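You operate a simulated robot arm through the tools that you are given. There is no shell and no other tool. Be economical: measure what you need, move in short steps, check, and stop when the job is done.

Carry out the task below with a simulated robot arm. There is one attempt and no reset: what you move stays moved.

TASK
Take the white cup and leave it in the red tray. Turn the yellow gap knob to WIDE. Press the job key two times. Take the steel block marked "29" from the open end of the infeed rollers and leave it on top of the grey rollers box there. Put the yellow gripper marked "27" from the top of the wide green belt on the front of the strapper's table and the yellow gripper labelled "57" on top of the blue reel there. Put the card tube on top of the black cams box on the front of the strapper's table. Turn the seal knob to 110. Take the short guide and put it on the bench by the gauge. Put the blue brush on the top of the wooden rack away on the top of the feeder bench. Take the yellow wiping block and put it on the bench by the gauge. Put the water bottle on top of the blue cups box on the top of the teal cabinet. Do these in any order. Set down upright: white cup, yellow gripper, card tube, yellow wiping block, water bottle.

Only the result counts: the job must be done as asked and must still hold three seconds after the hand-in. Knocking over, shifting, dropping, spilling or breaking anything else fails it. Lids that push on must go on centred and level and be pressed home; caps that screw on are set level and turned clockwise until they are tight.

THE ROBOT
A 7-joint arm with a two-finger parallel gripper on a trunk, on a base that drives. Base frame: it is fixed to the floor where the robot stands at the start and does not move with it; the origin is under the middle of the robot, x ahead of it, y to its left, z up. Lengths are in cm, angles in degrees, forces in N, time in s.
With the tool pointing down near the work surface it reaches from about 10 to 90 cm from the robot's upright axis, wherever it stands. Its first joint turns from -166.0 to 166.0 degrees. Places, roughly: bench by the gauge [-250, 120, 80]; black cams box [-250, -575, 75]; blue brush (5x11x5 cm) [-160, -80, 90]; blue cups box [-100, -50, 100]; blue reel (17x17x6 cm) [-180, -390, 80]; card tube (8x8x9 cm) [-220, -590, 80]; front of the strapper's table [-240, -550, 80]; grey rollers box [0, -375, 75]; job key [120, -200, 120]; red tray [-125, -50, 100]; seal knob [-260, -680, 70]; short guide [-150, -125, 75]; steel block [-25, -375, 75]; top of the feeder bench [70, 20, 90]; water bottle [-100, -50, 100]; white cup (6x6x7 cm) [50, 10, 50]; yellow gap knob [80, -40, 90]; yellow gripper [-150, -375, 75]; yellow wiping block (6x5x7 cm) [-180, -80, 90]. Payload 1.57 kg.
The tool frame sits at the grasp point between the pads (the TCP): z along the fingers, y along the line on which they close. The tips reach 3 cm beyond it. Largest opening 8 cm; finger width 1.7, thickness 1.2; the body of the gripper, 4 by 8.2 cm, starts 8 cm behind the TCP.
Orientation is told as [roll, pitch, yaw] about the base's x, y, z axes, in that order, counted from this pose: with the fingers straight down and closing along the base's y, the tool's x points along the base's -x, its y along +y and its z along -z.

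THE INTERFACE
- The arm moves only by the tool nudge_tool. Its argument "rows" is a list of rows, each a list of 7 numbers: the finger opening in cm, from 0 to 8, then the shift along the tool's x, y, z in cm, then the turn, a rotation vector about the tool's x, y, z in degrees. In form: [[jaw, x, y, z, wx, wy, wz], ...]. A call has 1 to 20 rows; each row is the pose to reach, as a shift and turn from the pose commanded when the call began, along the tool's axes at that moment. Rows are played at 5 a second. More than 5 cm and 8.6 degrees between two rows, or a gripper value outside its range, and nothing of the call is played. A pose out of reach is approached as far as the arm can. The call stops where the force on the tool passes 40 N (or 10 N more than at its start, if that is more) or the arm is blocked; 0.2 s more then pass. Each finger travels about 15.3 cm/s and halts on what it meets, pressing with about 28 N; the grip force reading is that of the motor and also rises with nothing between the fingers. The clock runs only during rows and for 0.2 s after the last one: add rows that repeat a pose to give the fingers time. It gives the time, the measured TCP pose, the force on the tool (base axes), the opening and the grip force at its end, in the units of the frame above (readings bear some noise), with the torque about the TCP (base axes, N m) and any sound that the robot's microphone picked up.
- Cameras (640 x 400 px; columns grow to the right, rows downward): "scene" is now at [-4.17, 10.73, 139.01]; the picture's right is [-0.82, -0.57, 0.00], its down [-0.27, 0.38, -0.89] and it looks along [0.51, -0.73, -0.46] (base axes); focal length 214 px, centre (320, 200). "wrist" rides on the gripper at [7.2, -0.7, -12.2] in the tool frame; the picture's right is [0.09, 1.00, 0.00], its down [-0.84, 0.08, -0.54] and it looks along [-0.54, 0.05, 0.84] (tool axes); focal length 238 px, centre (320, 200). There is no depth. A picture from a camera that has moved, and an enlarged one, comes with that camera's place and axes in the base frame and with its lens. The place of the scene camera against the robot may be out by one fixed shift of up to 1.8 cm in any direction.
- snapshot(camera): a new picture of that camera. The clock stands still meanwhile.
- roll_base(legs): drives the robot by 1 to 6 legs, each [ahead, left, turn to the left] in cm, cm and degrees, along the robot's own axes; the way and the turn of a leg run together, so that a leg with both is an arc; at most 150 cm and 180 degrees a leg. The arm and the cameras ride along, it lands a little off, and it stops where it bumps. It gives what a move gives.
- pan_tilt(pan, tilt): turns the head with the scene camera to pan (to the left, within 143 degrees either way) and tilt (down, from -29 to 69), counted from straight ahead of the robot. It gives what a move gives.
- close_up(camera, box): a new picture of the part [left, top, right, bottom] of that camera's present view, enlarged. The clock stands still meanwhile.
- finish_job(): hands the job in; it is judged then, once.

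Go step by step. Nothing tells you exact positions but the pictures and the camera data: compare them with the known pose of the tool, close in by small moves and look again before you grip or let go. The budget is 535 turns and 318 pictures, counting those below and the enlarged ones. Unless the task says otherwise, let go and move clear before handing in, and close with one line.

The tools are called after "Request:" as a command line: name --pt "numbers of a row" for each row, then --argument value for the rest, lists and objects as JSON in quotes. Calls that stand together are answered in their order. nudge_tool: Moves the arm, as the interface text tells. Its arguments: {"type":"object","properties":{"rows":{"type":"array","items":{"type":"array","items":{"type":"number"}}}},"required":["rows"]} The other tools are called the same way: roll_base (legs) drives the base; pan_tilt (pan, tilt) turns the head that bears the scene camera; snapshot (camera) takes a picture; close_up (camera, box) takes an enlarged picture of a part of a camera's view; finish_job () hands the job in.

At the start:

```text
clock: 0.0
eef_pos: [15.13, -52.37, 129.52]
ee_rot: [0.0, -0.1, 0.0]
contact_force: [1.0, 0.1, 0.2]
ft_torque: [-0.01, -0.02, 0.0]
finger_gap: 7.99
gripper_force: 0.0
robot x, y, heading: [0.12, -0.18, -0.0]
head pan, tilt: [-55.1, 27.6]
```

scene: 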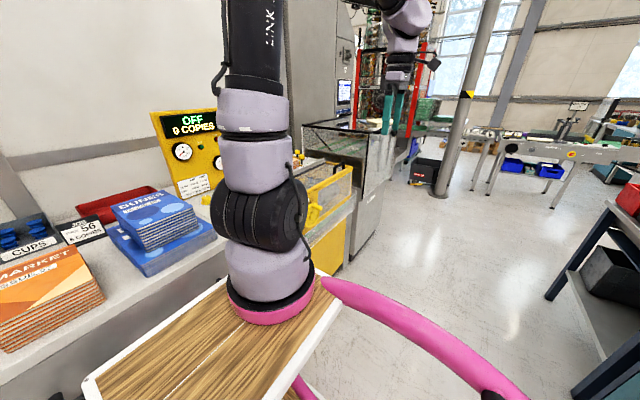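
wrist: 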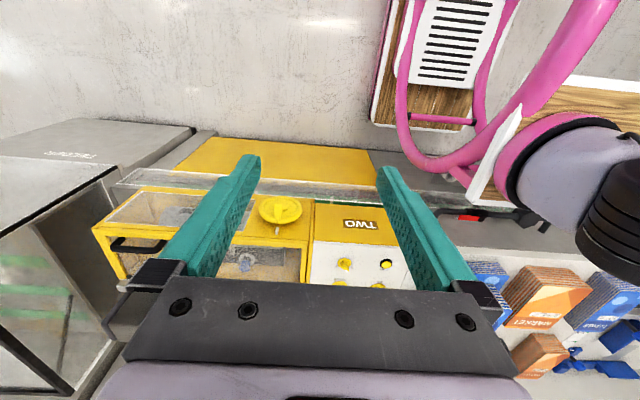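

I see the feeder bench ahead-left with the yellow machine. I'll look around to map the scene first.

Request:
pan_tilt --pan 0 --tilt 45

Request:
snapshot --camera "scene"

Request:
pan_tilt --pan -30 --tilt 25

Request:
snapshot --camera "scene"

Request:
pan_tilt --pan -140 --tilt 25

Request:
snapshot --camera "scene"

Request:
pan_tilt --pan 140 --tilt 25

Request:
snapshot --camera "scene"

```text
clock: 1.2
eef_pos: [15.15, -52.29, 129.63]
ee_rot: [-0.1, 0.0, 0.0]
contact_force: [0.3, 1.1, -0.1]
ft_torque: [0.0, 0.0, 0.03]
finger_gap: 8.0
gripper_force: 0.0
robot x, y, heading: [0.06, 0.14, -0.0]
head pan, tilt: [0.0, 45.0]
```

```text
315 pictures are left
camera scene: at [-1.26, 18.21, 136.38], right [0.0, -1.0, 0.0], down [-0.71, 0.0, -0.71], along [0.71, 0.0, -0.71], focal length 214 px, centre (320, 200)
```

scene: 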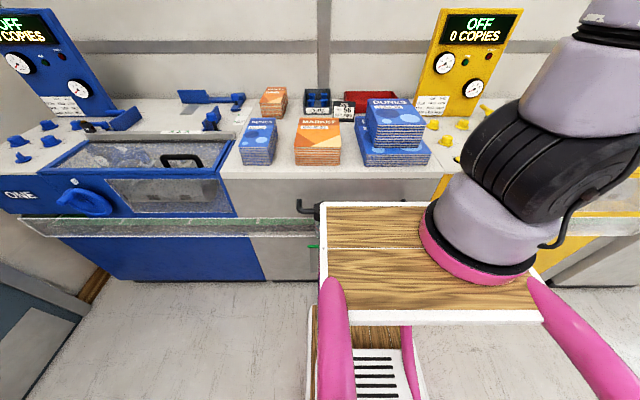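

```text
clock: 2.2
eef_pos: [14.99, -52.28, 129.55]
ee_rot: [0.0, 0.0, 0.1]
contact_force: [0.0, -0.4, 0.2]
ft_torque: [0.0, 0.0, 0.01]
finger_gap: 8.02
gripper_force: 0.1
robot x, y, heading: [-0.28, -0.13, 0.2]
head pan, tilt: [-30.0, 25.0]
```

```text
314 pictures are left
camera scene: at [-1.41, 13.62, 139.43], right [-0.5, -0.87, 0.0], down [-0.37, 0.21, -0.91], along [0.79, -0.45, -0.42], focal length 214 px, centre (320, 200)
```

scene: 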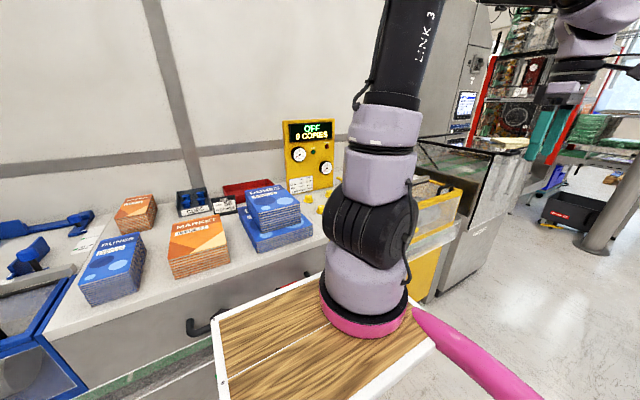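

```text
clock: 4.1
eef_pos: [15.03, -52.25, 129.56]
ee_rot: [0.1, 0.0, 0.0]
contact_force: [0.3, 0.0, -0.5]
ft_torque: [-0.01, 0.01, 0.02]
finger_gap: 7.98
gripper_force: 0.0
robot x, y, heading: [0.14, 0.33, -0.2]
head pan, tilt: [-140.0, 25.0]
```

```text
313 pictures are left
camera scene: at [-16.45, 12.29, 139.44], right [-0.64, 0.77, 0.0], down [0.32, 0.27, -0.91], along [-0.69, -0.58, -0.42], focal length 214 px, centre (320, 200)
```

scene: 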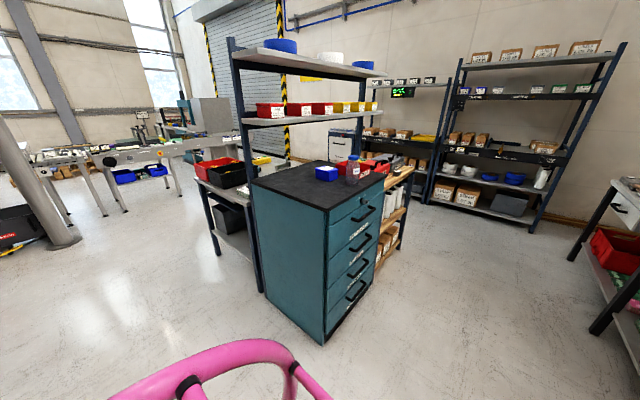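

```text
clock: 7.9
eef_pos: [15.05, -52.26, 129.63]
ee_rot: [0.0, -0.1, 0.0]
contact_force: [-0.3, 0.4, 1.2]
ft_torque: [0.01, 0.01, -0.01]
finger_gap: 8.01
gripper_force: 0.1
robot x, y, heading: [0.07, -0.07, -0.2]
head pan, tilt: [140.0, 25.0]
```

```text
312 pictures are left
camera scene: at [-16.45, 24.14, 139.44], right [0.64, 0.77, 0.0], down [0.32, -0.27, -0.91], along [-0.69, 0.58, -0.42], focal length 214 px, centre (320, 200)
```

scene: 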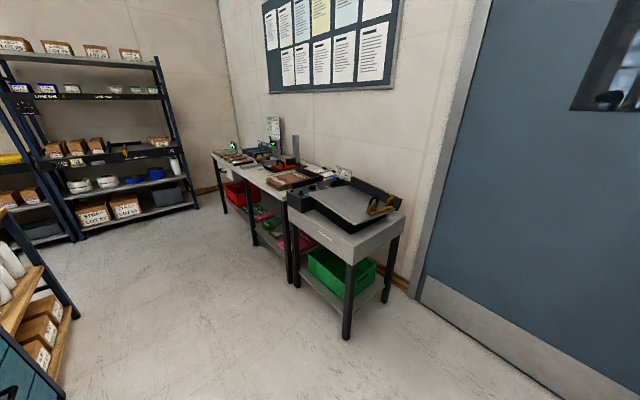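

I'll look down at the region in front for the white cup and drawer.

Request:
pan_tilt --pan 10 --tilt 66

Request:
snapshot --camera "scene"

Request:
pan_tilt --pan 0 --tilt 30

Request:
close_up --camera "scene" --box '[220, 120, 460, 270]'

```text
clock: 10.0
eef_pos: [15.16, -52.17, 129.66]
ee_rot: [0.1, 0.0, 0.0]
contact_force: [-0.8, 0.5, 1.1]
ft_torque: [-0.01, 0.01, 0.0]
finger_gap: 8.0
gripper_force: 0.0
robot x, y, heading: [0.29, 0.21, -0.1]
head pan, tilt: [10.0, 66.0]
```

```text
311 pictures are left
camera scene: at [-3.54, 19.26, 133.77], right [0.17, -0.98, 0.0], down [-0.9, -0.16, -0.41], along [0.4, 0.07, -0.91], focal length 214 px, centre (320, 200)
```

scene: 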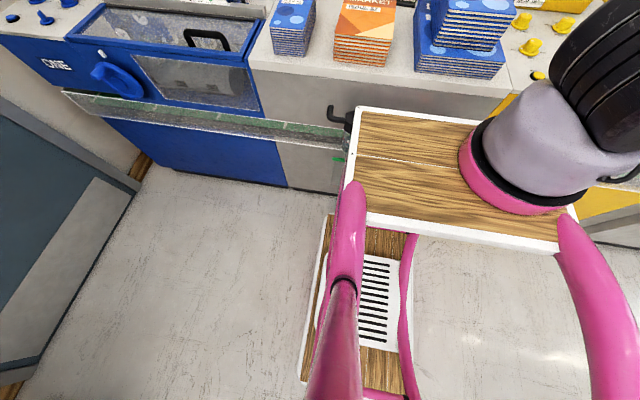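

```text
clock: 11.1
eef_pos: [15.28, -52.24, 129.49]
ee_rot: [0.0, 0.0, 0.0]
contact_force: [-0.5, 0.0, 1.0]
ft_torque: [0.0, -0.02, -0.01]
finger_gap: 8.02
gripper_force: 0.1
robot x, y, heading: [0.45, -0.16, 0.2]
head pan, tilt: [0.0, 30.0]
```

```text
2.67 times, centred on (340, 195) of scene
camera zoom: at [-0.35, 18.22, 138.63], right [0.0, -1.0, 0.0], down [-0.5, 0.0, -0.87], along [0.87, 0.0, -0.5], focal length 572 px, centre (267, 213)
```

zoom: 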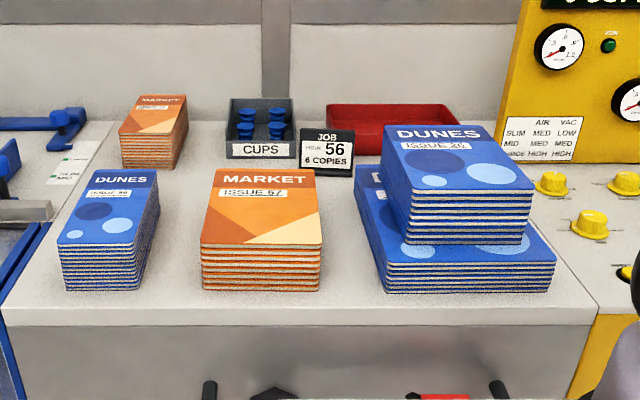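

The cup should be under the feeder bench's front edge; the robot's own deck hides it. I'll back off a bit and look beneath.

Request:
roll_base --legs '[[-30, 15, 0]]'

Request:
snapshot --camera "scene"

Request:
pan_tilt --pan -20 --tilt 45

Request:
snapshot --camera "scene"

```text
clock: 13.3
eef_pos: [-14.76, -37.19, 129.42]
ee_rot: [0.0, 0.0, 0.0]
contact_force: [0.5, -0.8, -0.6]
ft_torque: [0.0, 0.02, 0.01]
finger_gap: 7.99
gripper_force: 0.0
robot x, y, heading: [-29.87, 15.02, 0.2]
head pan, tilt: [0.0, 30.0]
```

```text
309 pictures are left
camera scene: at [-30.41, 33.24, 138.64], right [0.0, -1.0, 0.0], down [-0.5, 0.0, -0.87], along [0.87, 0.0, -0.5], focal length 214 px, centre (320, 200)
```

scene: 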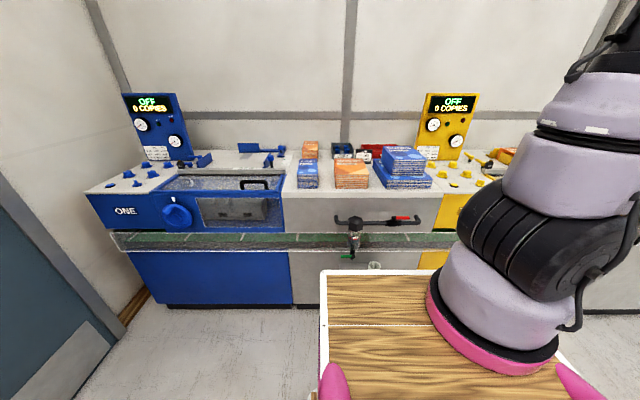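

```text
clock: 14.1
eef_pos: [-14.81, -37.2, 129.53]
ee_rot: [0.0, 0.0, 0.1]
contact_force: [-0.2, 0.1, -0.1]
ft_torque: [0.01, 0.03, 0.02]
finger_gap: 7.99
gripper_force: 0.1
robot x, y, heading: [-29.99, 15.1, 0.1]
head pan, tilt: [-20.0, 45.0]
```

```text
308 pictures are left
camera scene: at [-31.8, 30.46, 136.38], right [-0.34, -0.94, 0.0], down [-0.66, 0.24, -0.71], along [0.67, -0.24, -0.71], focal length 214 px, centre (320, 200)
```

scene: 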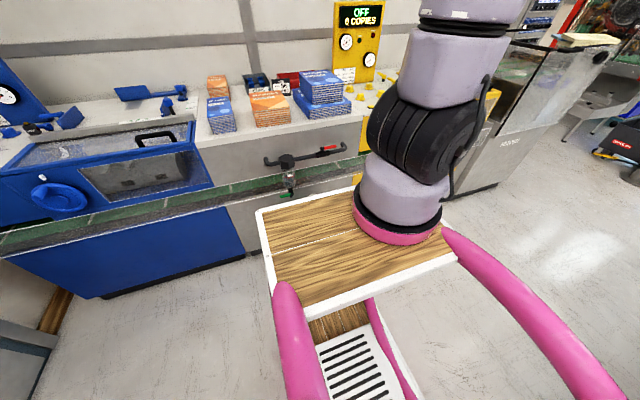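

A white object is seen by the deck edge near the conveyor. I'll zoom there.

Request:
pan_tilt --pan 0 --tilt 30

Request:
close_up --camera "scene" --box '[300, 190, 460, 290]'

Request:
close_up --camera "scene" --box '[400, 80, 560, 220]'

```text
clock: 14.9
eef_pos: [-14.73, -37.14, 129.51]
ee_rot: [0.0, 0.0, 0.1]
contact_force: [0.2, 0.3, -0.1]
ft_torque: [0.01, -0.03, 0.02]
finger_gap: 7.99
gripper_force: 0.1
robot x, y, heading: [-30.43, 15.27, 0.1]
head pan, tilt: [0.0, 30.0]
```

```text
4.00 times, centred on (380, 240) of scene
camera zoom: at [-30.4, 33.23, 138.63], right [0.0, -1.0, 0.0], down [-0.5, 0.0, -0.87], along [0.87, 0.0, -0.5], focal length 858 px, centre (80, 40)
```

zoom: 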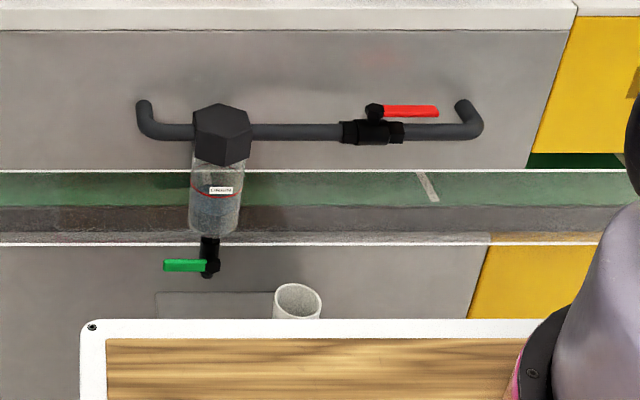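

```text
2.86 times, centred on (480, 150) of scene
camera zoom: at [-30.4, 33.23, 138.63], right [0.0, -1.0, 0.0], down [-0.5, 0.0, -0.87], along [0.87, 0.0, -0.5], focal length 613 px, centre (-137, 343)
```

zoom: 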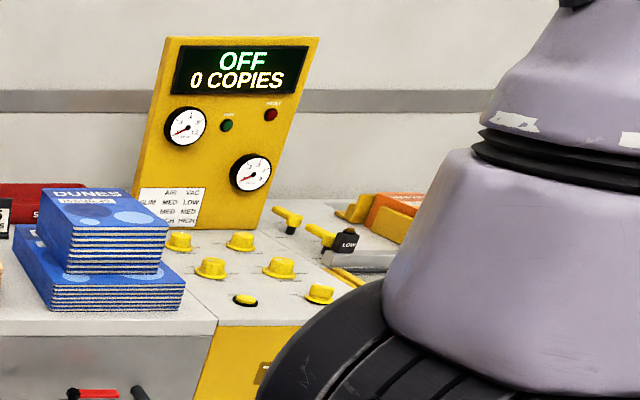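

The cup stands on a small shelf under the filter drain. Now zooming onto the yellow knobs to find the gap knob.

Request:
close_up --camera "scene" --box '[430, 160, 490, 198]'

Request:
close_up --camera "wrist" --box '[180, 150, 420, 300]'

```text
10.53 times, centred on (460, 179) of scene
camera zoom: at [-30.4, 33.23, 138.63], right [0.0, -1.0, 0.0], down [-0.5, 0.0, -0.87], along [0.87, 0.0, -0.5], focal length 2258 px, centre (-1154, 421)
```

zoom: 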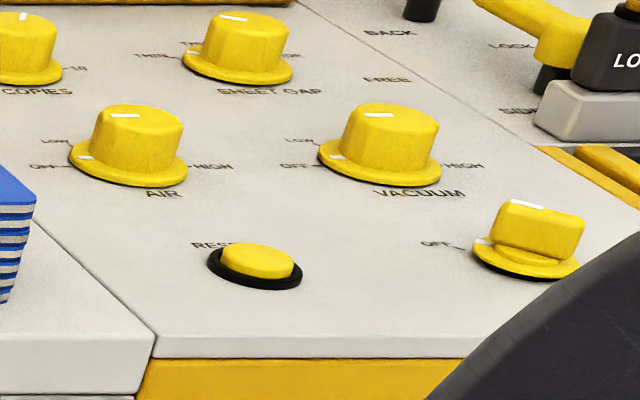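

```text
2.67 times, centred on (300, 225) of wrist
camera zoom: at [-22.13, -38.05, 141.73], right [-0.09, 1.0, 0.0], down [0.84, 0.08, 0.54], along [0.54, 0.05, -0.84], focal length 636 px, centre (373, 133)
```

zoom: 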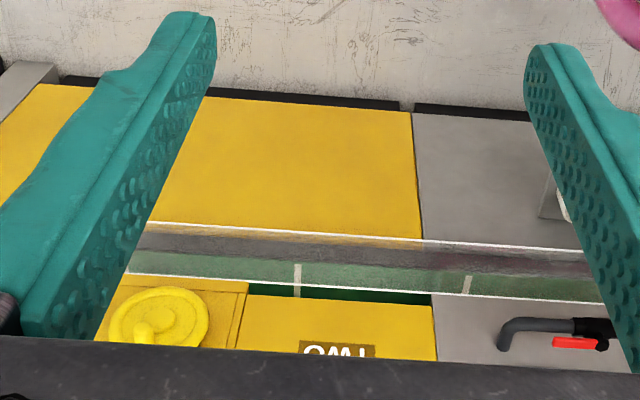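

The "SHEET GAP" knob is on the yellow machine's top at about (99,-51,90). I'll drive in front of it and use the wrist camera.

Request:
roll_base --legs '[[30, -40, 0]]'

Request:
nudge_tool --pt "8 -4 0 0 0 0 0" --pt "8 -8 2 0 0 0 0" --pt "8 -12 5 0 0 0 0" --pt "8 -16 8 0 0 0 0" --pt "8 -20 10 0 0 0 0" --pt "8 -24 12 0 0 0 0" --pt "8 -28 14 0 0 0 0" --pt "8 -32 16 0 0 0 0" --pt "8 -36 18 0 0 0 0" --pt "8 -40 20 0 0 0 0" --pt "8 -44 21 0 0 0 0" --pt "8 -48 22 0 0 0 0" --pt "8 -51 23 0 0 0 0" --pt "8 -54 24 0 0 0 0"

Request:
snapshot --camera "wrist"

Request:
snapshot --camera "scene"

```text
clock: 17.9
eef_pos: [15.34, -77.17, 129.5]
ee_rot: [0.0, 0.0, 0.3]
contact_force: [0.9, -0.4, -0.1]
ft_torque: [-0.04, 0.02, 0.02]
finger_gap: 8.01
gripper_force: 0.0
robot x, y, heading: [0.15, -24.75, 0.4]
head pan, tilt: [0.0, 30.0]
```

```text
clock: 20.9
eef_pos: [69.25, -52.91, 129.69]
ee_rot: [0.0, 0.0, 0.0]
contact_force: [-0.3, 0.0, 0.3]
ft_torque: [0.0, -0.06, 0.0]
finger_gap: 8.01
gripper_force: 0.1
robot x, y, heading: [-0.16, -25.07, 0.3]
head pan, tilt: [0.0, 30.0]
```

```text
303 pictures are left
camera wrist: at [61.95, -53.75, 141.77], right [-0.09, 1.0, 0.0], down [0.84, 0.08, 0.54], along [0.54, 0.05, -0.84], focal length 238 px, centre (320, 200)
```

wrist: 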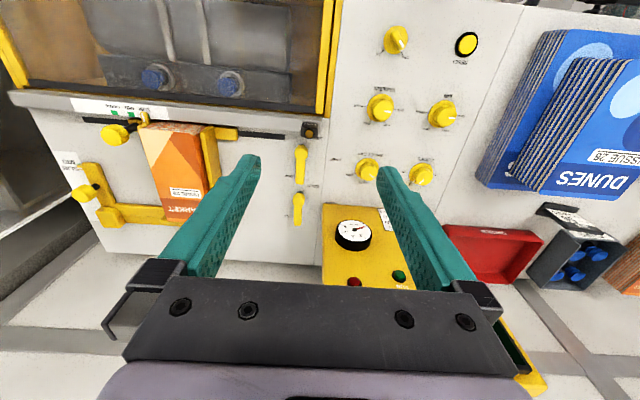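

```text
302 pictures are left
camera scene: at [-0.39, -6.66, 138.64], right [0.0, -1.0, 0.0], down [-0.5, 0.0, -0.87], along [0.87, 0.0, -0.5], focal length 214 px, centre (320, 200)
```

scene: 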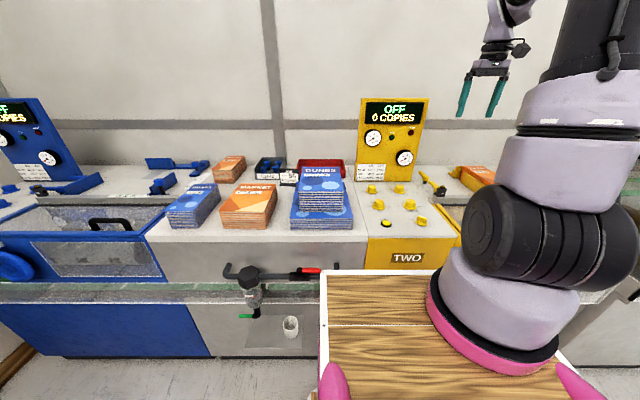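

Good view; close-up to read the gap knob's labels.

Request:
close_up --camera "wrist" --box '[330, 140, 410, 190]'

Request:
close_up --camera "scene" --box '[355, 175, 435, 225]'

```text
8.00 times, centred on (370, 165) of wrist
camera zoom: at [61.95, -53.75, 141.77], right [-0.09, 1.0, 0.0], down [0.84, 0.08, 0.54], along [0.54, 0.05, -0.84], focal length 1907 px, centre (-80, 480)
```

zoom: 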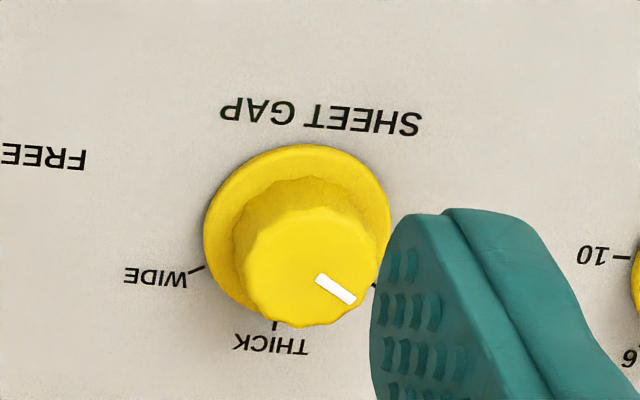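

```text
8.00 times, centred on (395, 200) of scene
camera zoom: at [-0.39, -6.66, 138.64], right [0.0, -1.0, 0.0], down [-0.5, 0.0, -0.87], along [0.87, 0.0, -0.5], focal length 1716 px, centre (-280, 200)
```

zoom: 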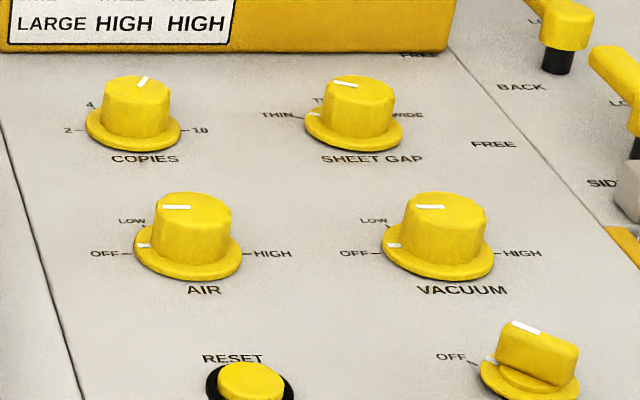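

The gap knob now points at THIN; WIDE is about 127° clockwise. I estimate the knob at (85,-41,95+). I'll move above it and refine.

Request:
nudge_tool --pt "8 -4 3 2 0 0 0" --pt "8 -8 6 5 0 0 0" --pt "8 -12 9 8 0 0 0" --pt "8 -15.7 11.6 11 0 0 0" --pt "8 -15.7 11.6 12.7 0 0 0"

Request:
snapshot --camera "wrist"

Request:
snapshot --camera "scene"

```text
refused: row 1 steps farther than a row can; nothing moved
```

```text
299 pictures are left
camera wrist: at [61.95, -53.75, 141.77], right [-0.09, 1.0, 0.0], down [0.84, 0.08, 0.54], along [0.54, 0.05, -0.84], focal length 238 px, centre (320, 200)
```

wrist: 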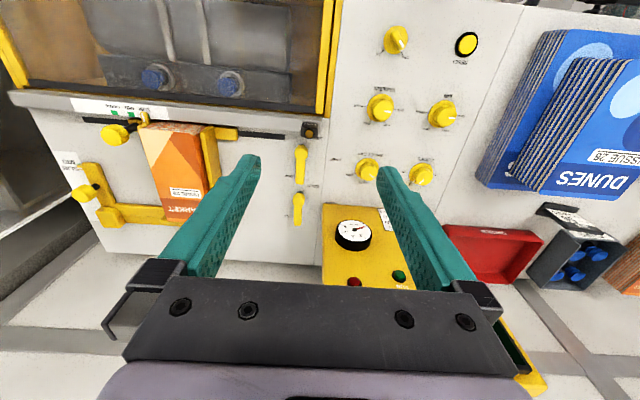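

```text
298 pictures are left
camera scene: at [-0.39, -6.66, 138.64], right [0.0, -1.0, 0.0], down [-0.5, 0.0, -0.87], along [0.87, 0.0, -0.5], focal length 214 px, centre (320, 200)
```

scene: 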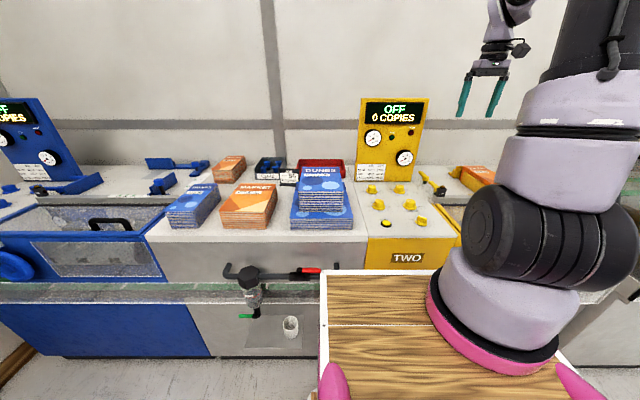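

Refused for step size; I'll use smaller steps.

Request:
nudge_tool --pt "8 -3 2.3 2 0 0 0" --pt "8 -6 4.6 4 0 0 0" --pt "8 -9 6.9 6 0 0 0" --pt "8 -12 9.2 8 0 0 0" --pt "8 -15.7 11.6 10 0 0 0" --pt "8 -15.7 11.6 12.7 0 0 0"

Request:
snapshot --camera "wrist"

Request:
snapshot --camera "scene"

```text
clock: 22.3
eef_pos: [84.89, -41.21, 116.86]
ee_rot: [0.1, 0.0, 0.0]
contact_force: [0.0, -0.2, 0.9]
ft_torque: [-0.03, 0.0, -0.03]
finger_gap: 7.98
gripper_force: 0.1
robot x, y, heading: [0.3, -24.85, 0.3]
head pan, tilt: [0.0, 30.0]
```

```text
297 pictures are left
camera wrist: at [77.64, -42.11, 128.99], right [-0.09, 1.0, 0.0], down [0.84, 0.08, 0.54], along [0.54, 0.05, -0.84], focal length 238 px, centre (320, 200)
```

wrist: 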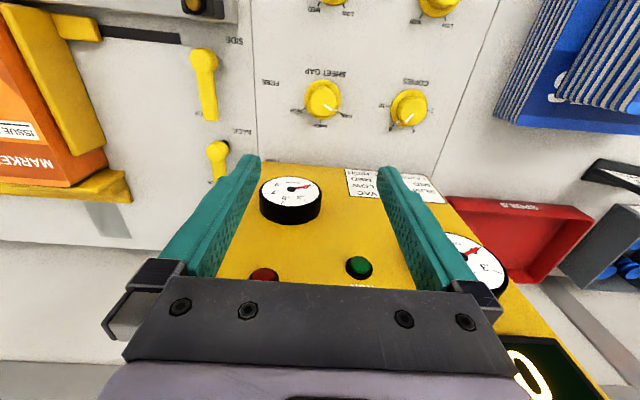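

```text
296 pictures are left
camera scene: at [-0.39, -6.65, 138.64], right [0.0, -1.0, 0.0], down [-0.5, 0.0, -0.87], along [0.87, 0.0, -0.5], focal length 214 px, centre (320, 200)
```

scene: 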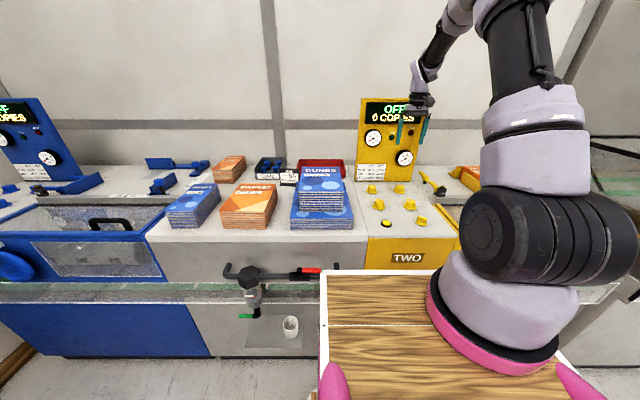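

Request:
close_up --camera "wrist" --box '[280, 65, 360, 135]'

```text
5.71 times, centred on (320, 100) of wrist
camera zoom: at [77.64, -42.11, 128.99], right [-0.09, 1.0, 0.0], down [0.84, 0.08, 0.54], along [0.54, 0.05, -0.84], focal length 1362 px, centre (320, 771)
```

zoom: 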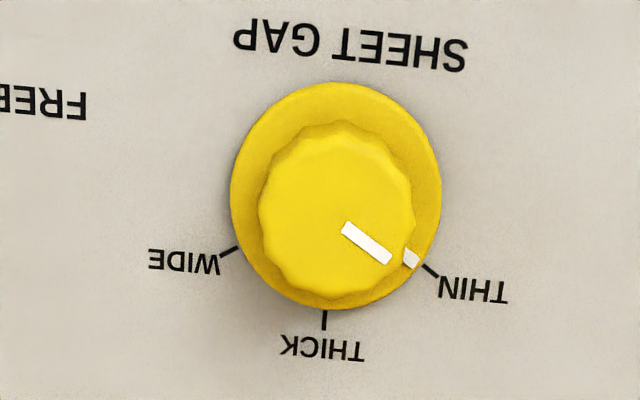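

Request:
nudge_tool --pt "6 0.8 0 2 0 0 -8.5" --pt "6 0.8 0.1 4 0 0 -17" --pt "6 0.8 0.1 6 0 0 -25.5" --pt "6 0.8 0.1 8 0 0 -34" --pt "6 0.8 0.1 10 0 0 -42.5" --pt "6 0.8 0.1 12 0 0 -51" --pt "6 0.8 0.1 14 0 0 -59"

Request:
snapshot --camera "wrist"

Request:
close_up --camera "scene" --box '[350, 120, 450, 220]'

```text
clock: 23.9
eef_pos: [84.06, -41.35, 102.8]
ee_rot: [0.1, 0.0, 59.3]
contact_force: [0.4, 0.4, 0.5]
ft_torque: [-0.01, -0.02, 0.01]
finger_gap: 6.01
gripper_force: 0.0
robot x, y, heading: [0.58, -25.02, -0.0]
head pan, tilt: [0.0, 30.0]
```

```text
294 pictures are left
camera wrist: at [80.91, -47.91, 115.02], right [-0.9, 0.43, 0.0], down [0.36, 0.76, 0.54], along [0.23, 0.49, -0.84], focal length 238 px, centre (320, 200)
```

wrist: 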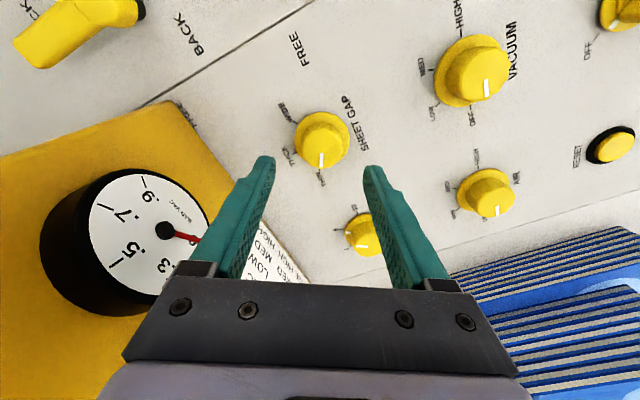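

```text
4.00 times, centred on (400, 170) of scene
camera zoom: at [-0.38, -6.64, 138.64], right [0.0, -1.0, 0.0], down [-0.5, 0.0, -0.87], along [0.87, 0.0, -0.5], focal length 858 px, centre (0, 320)
```

zoom: 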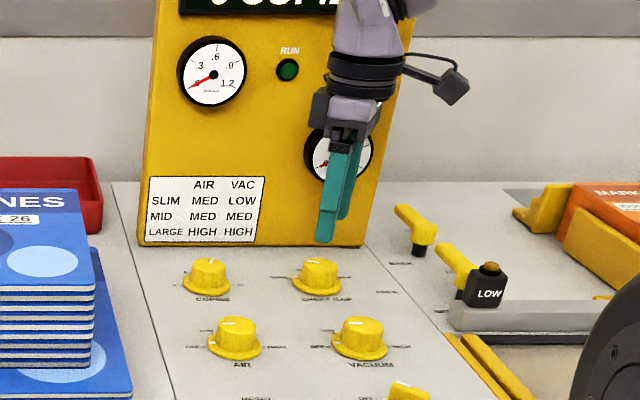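

Request:
nudge_tool --pt "6 -0.26 0.15 3 0 0 0" --pt "6 -0.26 0.15 5 0 0 0" --pt "6 -0.26 0.15 6 0 0 0" --pt "6 -0.26 0.15 7 0 0 0" --pt "6 -0.26 0.15 7.5 0 0 0"

Request:
snapshot --camera "wrist"

```text
clock: 25.1
eef_pos: [84.36, -40.89, 96.08]
ee_rot: [-0.4, -0.1, 59.1]
contact_force: [-6.6, -2.3, 14.3]
ft_torque: [0.14, 0.73, 0.19]
finger_gap: 6.42
gripper_force: 1.9
robot x, y, heading: [-0.11, -25.06, 0.3]
head pan, tilt: [0.0, 30.0]
stopped in row 5: the force on the tool passed its limit at 47 N (the readings are from after the stop); the commanded pose is now the measured one
```

```text
292 pictures are left
camera wrist: at [80.97, -47.63, 108.2], right [-0.9, 0.43, -0.01], down [0.36, 0.76, 0.54], along [0.24, 0.49, -0.84], focal length 238 px, centre (320, 200)
```

wrist: 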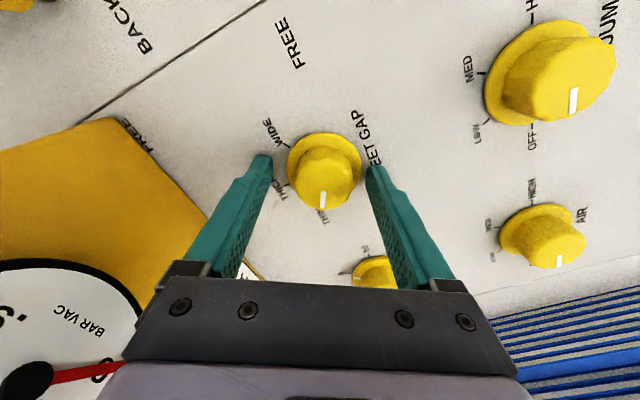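

Fingers touched the panel/flange. I'll lift 0.6 cm, centre, and close on the knob.

Request:
nudge_tool --pt "6 0 0 -0.6 0 0 0" --pt "6 0.4 0.2 -0.6 0 0 0" --pt "4.5 0.4 0.2 -0.6 0 0 0" --pt "3 0.4 0.2 -0.6 0 0 0" --pt "3 0.4 0.2 -0.6 0 0 0"

Request:
snapshot --camera "wrist"

```text
clock: 26.2
eef_pos: [83.9, -41.14, 96.46]
ee_rot: [-0.2, -0.1, 59.1]
contact_force: [-4.6, 4.5, -3.1]
ft_torque: [0.24, 0.13, 0.0]
finger_gap: 5.18
gripper_force: 45.5
robot x, y, heading: [-0.19, -25.22, 0.5]
head pan, tilt: [0.0, 30.0]
```

```text
291 pictures are left
camera wrist: at [80.63, -47.8, 108.65], right [-0.9, 0.43, -0.01], down [0.36, 0.76, 0.54], along [0.24, 0.49, -0.84], focal length 238 px, centre (320, 200)
```

wrist: 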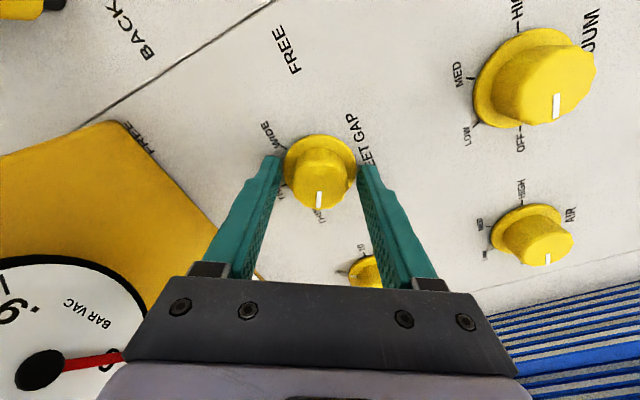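

The fingers hold the flange (5.2 cm). I'll lift slightly and grip the knob body instead.

Request:
nudge_tool --pt "6 0 0 0 0 0 0" --pt "6 0 0 -0.9 0 0 0" --pt "6 0 0 -0.9 0 0 0" --pt "4 0 0 -0.9 0 0 0" --pt "2.5 0 0 -0.9 0 0 0" --pt "2.5 0 0 -0.9 0 0 0"

Request:
snapshot --camera "wrist"

```text
clock: 27.6
eef_pos: [83.82, -41.08, 97.52]
ee_rot: [-0.4, -0.1, 59.1]
contact_force: [-7.4, 1.3, 3.1]
ft_torque: [0.27, 0.74, 0.01]
finger_gap: 3.56
gripper_force: 43.2
robot x, y, heading: [-0.24, -24.79, 0.1]
head pan, tilt: [0.0, 30.0]
```

```text
290 pictures are left
camera wrist: at [80.61, -47.82, 109.6], right [-0.9, 0.43, -0.01], down [0.36, 0.76, 0.54], along [0.24, 0.49, -0.84], focal length 238 px, centre (320, 200)
```

wrist: 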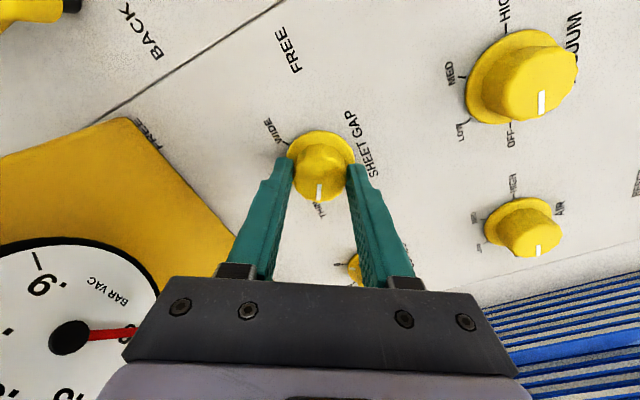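

Gripping the knob at 3.56 cm. Now turn clockwise by 118°.

Request:
nudge_tool --pt "2.5 0 0 0 0 0 8" --pt "2.5 0 0 0 0 0 16" --pt "2.5 0 0 0 0 0 24" --pt "2.5 0 0 0 0 0 32" --pt "2.5 0 0 0 0 0 40" --pt "2.5 0 0 0 0 0 48" --pt "2.5 0 0 0 0 0 56" --pt "2.5 0 0 0 0 0 64" --pt "2.5 0 0 0 0 0 72" --pt "2.5 0 0 0 0 0 80" --pt "2.5 0 0 0 0 0 88" --pt "2.5 0 0 0 0 0 96" --pt "2.5 0 0 0 0 0 104" --pt "2.5 0 0 0 0 0 112" --pt "2.5 0 0 0 0 0 118" --pt "2.5 0 0 0 0 0 118"

Request:
snapshot --camera "wrist"

```text
clock: 31.1
eef_pos: [84.28, -41.33, 97.53]
ee_rot: [0.5, -0.6, -59.0]
contact_force: [11.9, 6.1, 5.8]
ft_torque: [0.17, -0.36, -0.1]
finger_gap: 3.7
gripper_force: 6.9
robot x, y, heading: [0.18, -24.84, 0.4]
head pan, tilt: [0.0, 30.0]
```

```text
289 pictures are left
camera wrist: at [79.68, -35.66, 109.67], right [0.81, 0.59, 0.01], down [0.49, -0.68, 0.55], along [0.33, -0.44, -0.83], focal length 238 px, centre (320, 200)
```

wrist: 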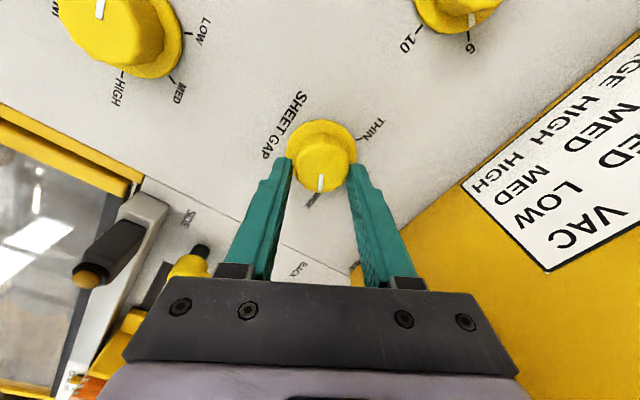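

Turned; release, rise and check the pointer.

Request:
nudge_tool --pt "6 0 0 0 0 0 0" --pt "6 0 0 0 0 0 0" --pt "6 0 0 -3 0 0 0" --pt "6 0 0 -6 0 0 0" --pt "6 0 0 -9 0 0 0" --pt "6 0 0 -12 0 0 -8" --pt "6 0 0 -15 0 0 -16"

Request:
close_up --camera "wrist" --box '[260, 60, 380, 160]'

```text
clock: 32.6
eef_pos: [83.86, -41.14, 112.43]
ee_rot: [0.3, -0.2, -42.8]
contact_force: [-0.1, -0.1, -0.8]
ft_torque: [0.0, 0.04, -0.04]
finger_gap: 6.0
gripper_force: 0.0
robot x, y, heading: [-0.07, -25.19, 0.5]
head pan, tilt: [0.0, 30.0]
```

```text
4.00 times, centred on (320, 110) of wrist
camera zoom: at [78.02, -36.91, 124.59], right [0.61, 0.79, 0.0], down [0.66, -0.51, 0.55], along [0.43, -0.33, -0.84], focal length 953 px, centre (320, 560)
```

zoom: 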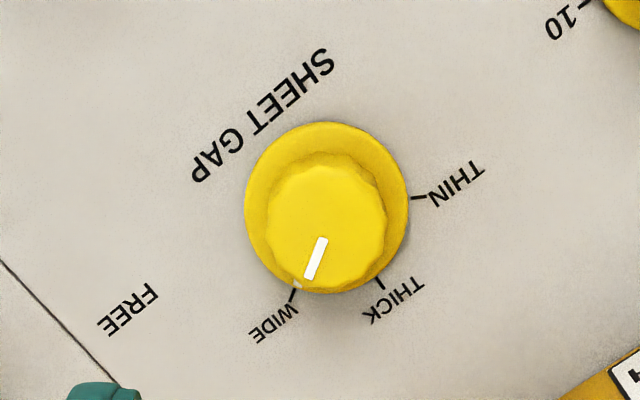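

The knob is at WIDE. Now raise, straighten the tool and go to view the cup.

Request:
nudge_tool --pt "8 0 0 -4 0 0 -7" --pt "8 0 0 -8 0 0 -14" --pt "8 0 0 -12 0 0 -21" --pt "8 0 0 -16 0 0 -28" --pt "8 0 0 -20 0 0 -35" --pt "8 0 0 -20 0 0 -43"

Request:
nudge_tool --pt "8 3.5 3.5 0 0 0 0" --pt "8 7 7 0 0 0 0" --pt "8 10.5 10.5 0 0 0 0" --pt "8 14 14 0 0 0 0" --pt "8 17.5 17.5 0 0 0 0" --pt "8 21 21 0 0 0 0" --pt "8 24.5 24.5 0 0 0 0" --pt "8 28 28 0 0 0 0" --pt "8 31 31 0 0 0 0" --pt "8 34 34 0 0 0 0" --pt "8 35 38 0 0 0 0" --pt "8 35 42 0 0 0 0" --pt "8 35 46 0 0 0 0" --pt "8 35 46 4 0 0 0" --pt "8 35 46 8 0 0 0" --pt "8 35 46 12 0 0 0" --pt "8 35 46 16 0 0 0" --pt "8 35 46 20 0 0 0" --pt "8 35 46 24 0 0 0"

Request:
snapshot --camera "wrist"

Request:
snapshot --camera "scene"

```text
clock: 34.0
eef_pos: [83.9, -41.16, 132.45]
ee_rot: [0.0, -0.4, 0.4]
contact_force: [0.7, -0.2, 0.1]
ft_torque: [0.0, 0.02, 0.0]
finger_gap: 8.0
gripper_force: 0.0
robot x, y, heading: [0.21, -24.9, -0.0]
head pan, tilt: [0.0, 30.0]
```

```text
clock: 38.0
eef_pos: [48.65, 4.78, 108.14]
ee_rot: [-0.1, -0.6, 0.1]
contact_force: [-0.2, -0.1, 0.3]
ft_torque: [0.01, -0.03, -0.03]
finger_gap: 8.0
gripper_force: 0.0
robot x, y, heading: [0.14, -24.36, 0.2]
head pan, tilt: [0.0, 30.0]
```

```text
287 pictures are left
camera wrist: at [41.38, 3.94, 120.31], right [-0.09, 1.0, 0.0], down [0.83, 0.08, 0.55], along [0.55, 0.05, -0.84], focal length 238 px, centre (320, 200)
```

wrist: 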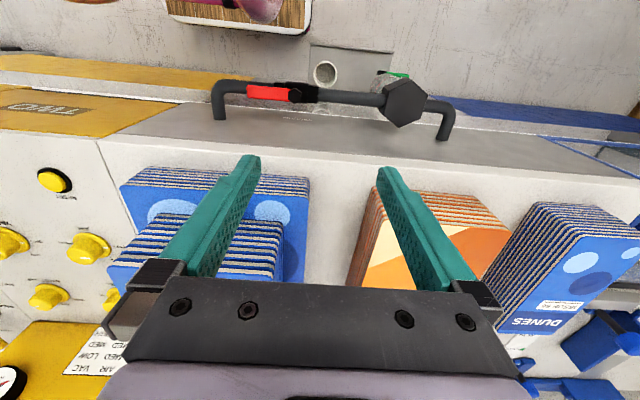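

```text
286 pictures are left
camera scene: at [-0.38, -6.67, 138.64], right [0.0, -1.0, 0.0], down [-0.5, 0.0, -0.87], along [0.87, 0.0, -0.5], focal length 214 px, centre (320, 200)
```

scene: 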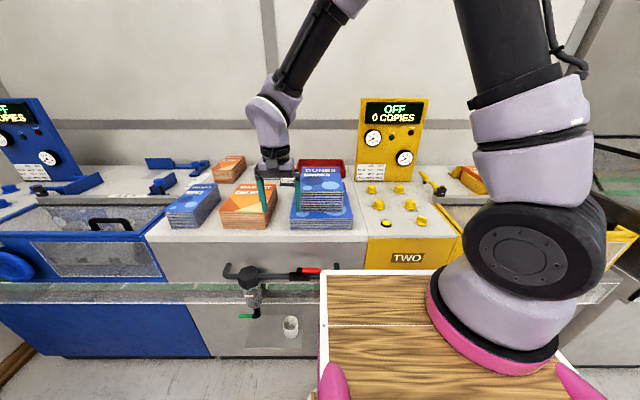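

The pipe (x≈48, z≈82) overhangs the cup, so I must approach tilted from the front. Zooming into the cup first.

Request:
close_up --camera "wrist" --box '[260, 30, 460, 155]'

Request:
close_up --camera "scene" --box '[220, 255, 330, 345]'

```text
3.20 times, centred on (360, 92) of wrist
camera zoom: at [41.38, 3.94, 120.31], right [-0.09, 1.0, 0.0], down [0.83, 0.08, 0.55], along [0.55, 0.05, -0.84], focal length 763 px, centre (192, 544)
```

zoom: 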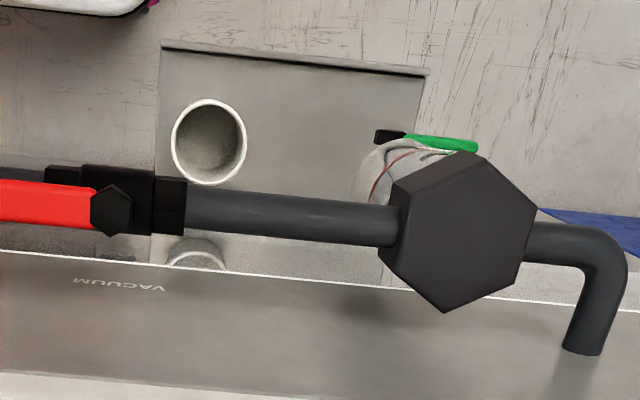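

```text
4.44 times, centred on (275, 300) of scene
camera zoom: at [-0.38, -6.67, 138.64], right [0.0, -1.0, 0.0], down [-0.5, 0.0, -0.87], along [0.87, 0.0, -0.5], focal length 953 px, centre (520, -244)
```

zoom: 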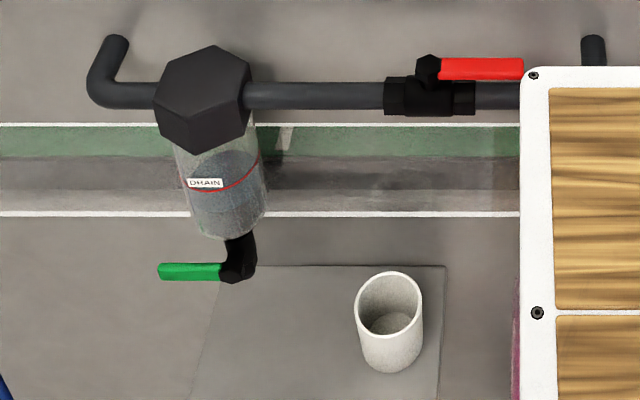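

The cup is empty, rim about (48,6,52). I'll back the robot, tilt the tool 40° forward and approach from the front.

Request:
roll_base --legs '[[-32, 22, 0]]'

Request:
nudge_tool --pt "8 0 -3 0 0 -8 0" --pt "8 0 -6 2 0 -16 0" --pt "8 0 -9 4 0 -24 0" --pt "8 0 -12 6 0 -32 0" --pt "8 0 -15 8 0 -40 0" --pt "8 0 -18 11 0 -40 0" --pt "8 0 -21.5 14 0 -40 0"

Request:
snapshot --camera "wrist"

Request:
snapshot --camera "scene"

```text
clock: 40.5
eef_pos: [16.29, 26.75, 108.17]
ee_rot: [-0.1, -0.4, 0.3]
contact_force: [-0.5, -0.6, -0.1]
ft_torque: [0.03, 0.0, 0.02]
finger_gap: 7.98
gripper_force: 0.0
robot x, y, heading: [-32.31, -2.92, 0.5]
head pan, tilt: [0.0, 30.0]
```

```text
clock: 42.1
eef_pos: [20.89, 12.38, 91.46]
ee_rot: [-0.3, -40.3, 0.4]
contact_force: [-0.4, -0.1, 0.1]
ft_torque: [-0.01, -0.04, -0.01]
finger_gap: 8.0
gripper_force: 0.1
out of reach, approached as far as the arm can: row 4, 5, 6, 7
robot x, y, heading: [-32.32, -3.26, 0.1]
head pan, tilt: [0.0, 30.0]
```

```text
283 pictures are left
camera wrist: at [7.42, 11.58, 96.06], right [-0.08, 1.0, -0.06], down [0.29, 0.08, 0.95], along [0.96, 0.05, -0.29], focal length 238 px, centre (320, 200)
```

wrist: 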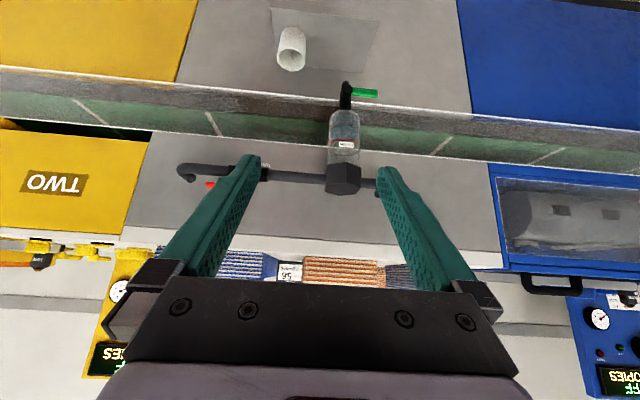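

```text
282 pictures are left
camera scene: at [-32.98, 15.27, 138.64], right [0.01, -1.0, 0.0], down [-0.5, 0.0, -0.87], along [0.87, 0.01, -0.5], focal length 214 px, centre (320, 200)
```

scene: 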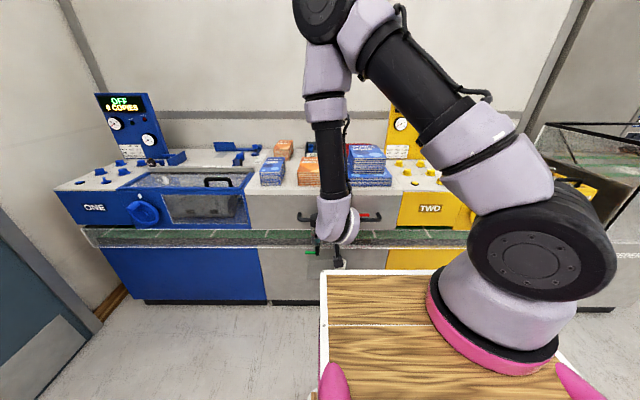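

Cup rim around (47.9, 5.5, 54). Moving to a pre-grasp point in front of and above it, along the tilted axis.

Request:
nudge_tool --pt "8 0.7 -0.9 4.3 0 0 0" --pt "8 1.4 -1.7 8.6 0 0 0" --pt "8 2 -2.6 12.9 0 0 0" --pt "8 2.7 -3.5 17.2 0 0 0" --pt "8 3.4 -4.3 21.5 0 0 0" --pt "8 4 -5.2 25.8 0 0 0" --pt "8 4.7 -6 30.1 0 0 0" --pt "8 5.4 -6.9 34.4 0 0 0"

Request:
snapshot --camera "wrist"

Request:
snapshot --camera "scene"

```text
clock: 43.9
eef_pos: [39.94, 9.19, 61.63]
ee_rot: [-2.4, -40.1, 0.5]
contact_force: [-1.0, -0.9, -0.5]
ft_torque: [-0.02, 0.0, -0.04]
finger_gap: 8.03
gripper_force: 0.1
out of reach, approached as far as the arm can: row 4, 5, 6, 7, 8
robot x, y, heading: [-32.43, -2.73, 0.3]
head pan, tilt: [0.0, 30.0]
```

```text
281 pictures are left
camera wrist: at [26.47, 8.75, 66.28], right [-0.05, 0.99, -0.09], down [0.29, 0.1, 0.95], along [0.95, 0.02, -0.3], focal length 238 px, centre (320, 200)
```

wrist: 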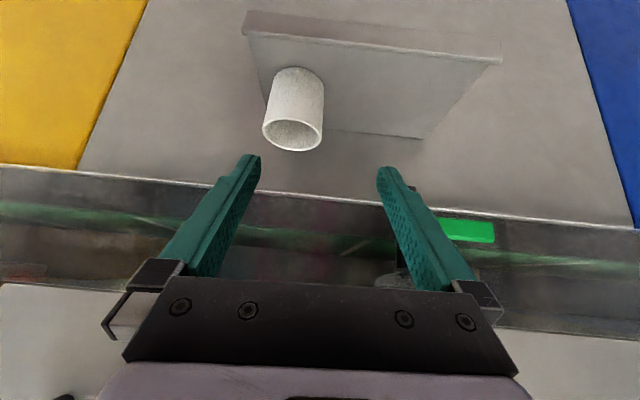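

```text
280 pictures are left
camera scene: at [-32.9, 15.28, 138.63], right [0.01, -1.0, 0.0], down [-0.5, 0.0, -0.87], along [0.87, 0.01, -0.5], focal length 214 px, centre (320, 200)
```

scene: 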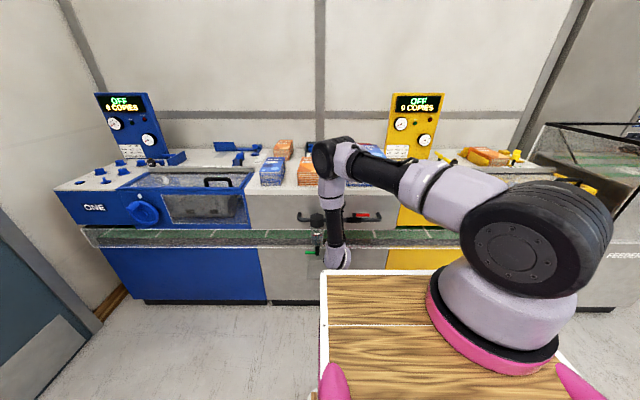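

The wrist is near a joint limit here; standing further back will let the forearm lean forward. Backing up a bit.

Request:
roll_base --legs '[[-15, 12, 0]]'

Request:
nudge_tool --pt "8 -3 -3.5 1 0 0 0" --pt "8 -6 -7 3 0 0 0" --pt "8 -8 -10.5 6 0 0 0" --pt "8 -10 -14 9 0 0 0" --pt "8 -10 -15.5 9 0 0 0"

Request:
snapshot --camera "wrist"

```text
clock: 45.5
eef_pos: [24.78, 21.12, 61.76]
ee_rot: [-2.4, -40.0, 0.4]
contact_force: [-0.2, -0.3, -0.8]
ft_torque: [0.03, 0.02, -0.01]
finger_gap: 8.0
gripper_force: 0.0
robot x, y, heading: [-47.67, 8.98, 0.5]
head pan, tilt: [0.0, 30.0]
```

```text
refused: row 2 steps farther than a row can; nothing moved
```

```text
279 pictures are left
camera wrist: at [11.35, 20.68, 66.32], right [-0.05, 0.99, -0.09], down [0.29, 0.1, 0.95], along [0.95, 0.02, -0.3], focal length 238 px, centre (320, 200)
```

wrist: 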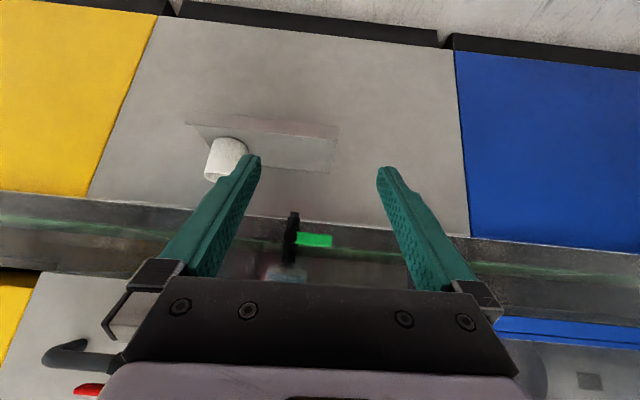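

Request:
nudge_tool --pt "8 0 -4 0 0 0 0" --pt "8 0 -8 0 -1 0 0.8" --pt "8 0 -12 0 -1.8 0 1.5" --pt "8 0 -15.6 0 -1.8 0 1.5" --pt "8 -3.6 -15.6 3 -1.8 0 1.5" --pt "8 -7.2 -15.6 6 -1.8 0 1.5" --pt "8 -10.7 -15.6 9 -1.8 0 1.5"

Request:
snapshot --camera "wrist"

Request:
snapshot --camera "scene"

```text
clock: 47.1
eef_pos: [41.05, 11.42, 61.24]
ee_rot: [-3.2, -39.1, -2.1]
contact_force: [-0.3, 0.1, -0.2]
ft_torque: [-0.04, 0.01, -0.05]
finger_gap: 7.99
gripper_force: 0.1
out of reach, approached as far as the arm can: row 1, 2, 3, 4, 5, 6, 7
robot x, y, heading: [-47.8, 8.77, 0.4]
head pan, tilt: [0.0, 30.0]
```

```text
278 pictures are left
camera wrist: at [27.69, 11.84, 66.15], right [0.0, 0.99, -0.1], down [0.31, 0.1, 0.94], along [0.95, -0.03, -0.31], focal length 238 px, centre (320, 200)
```

wrist: 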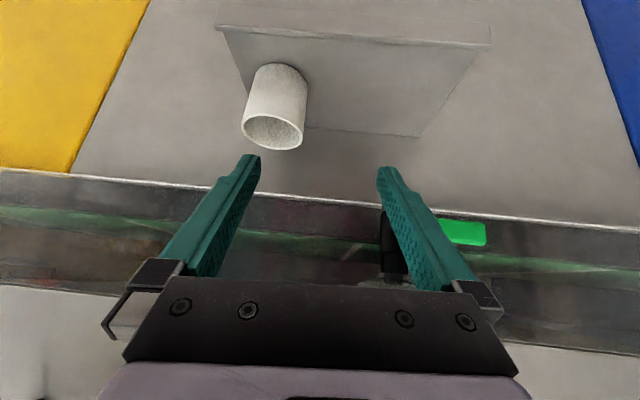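

```text
277 pictures are left
camera scene: at [-48.02, 27.16, 138.63], right [0.01, -1.0, 0.0], down [-0.5, 0.0, -0.87], along [0.87, 0.01, -0.5], focal length 214 px, centre (320, 200)
```

scene: 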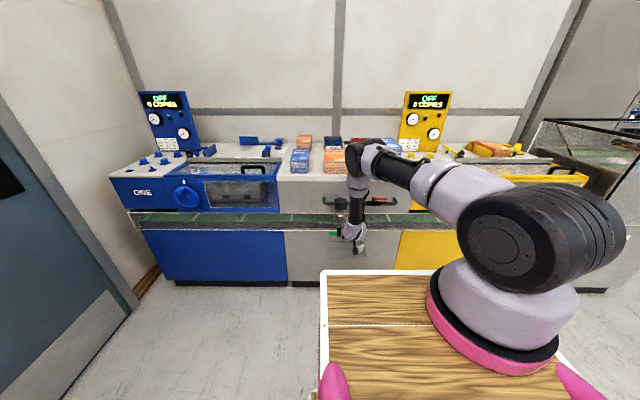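

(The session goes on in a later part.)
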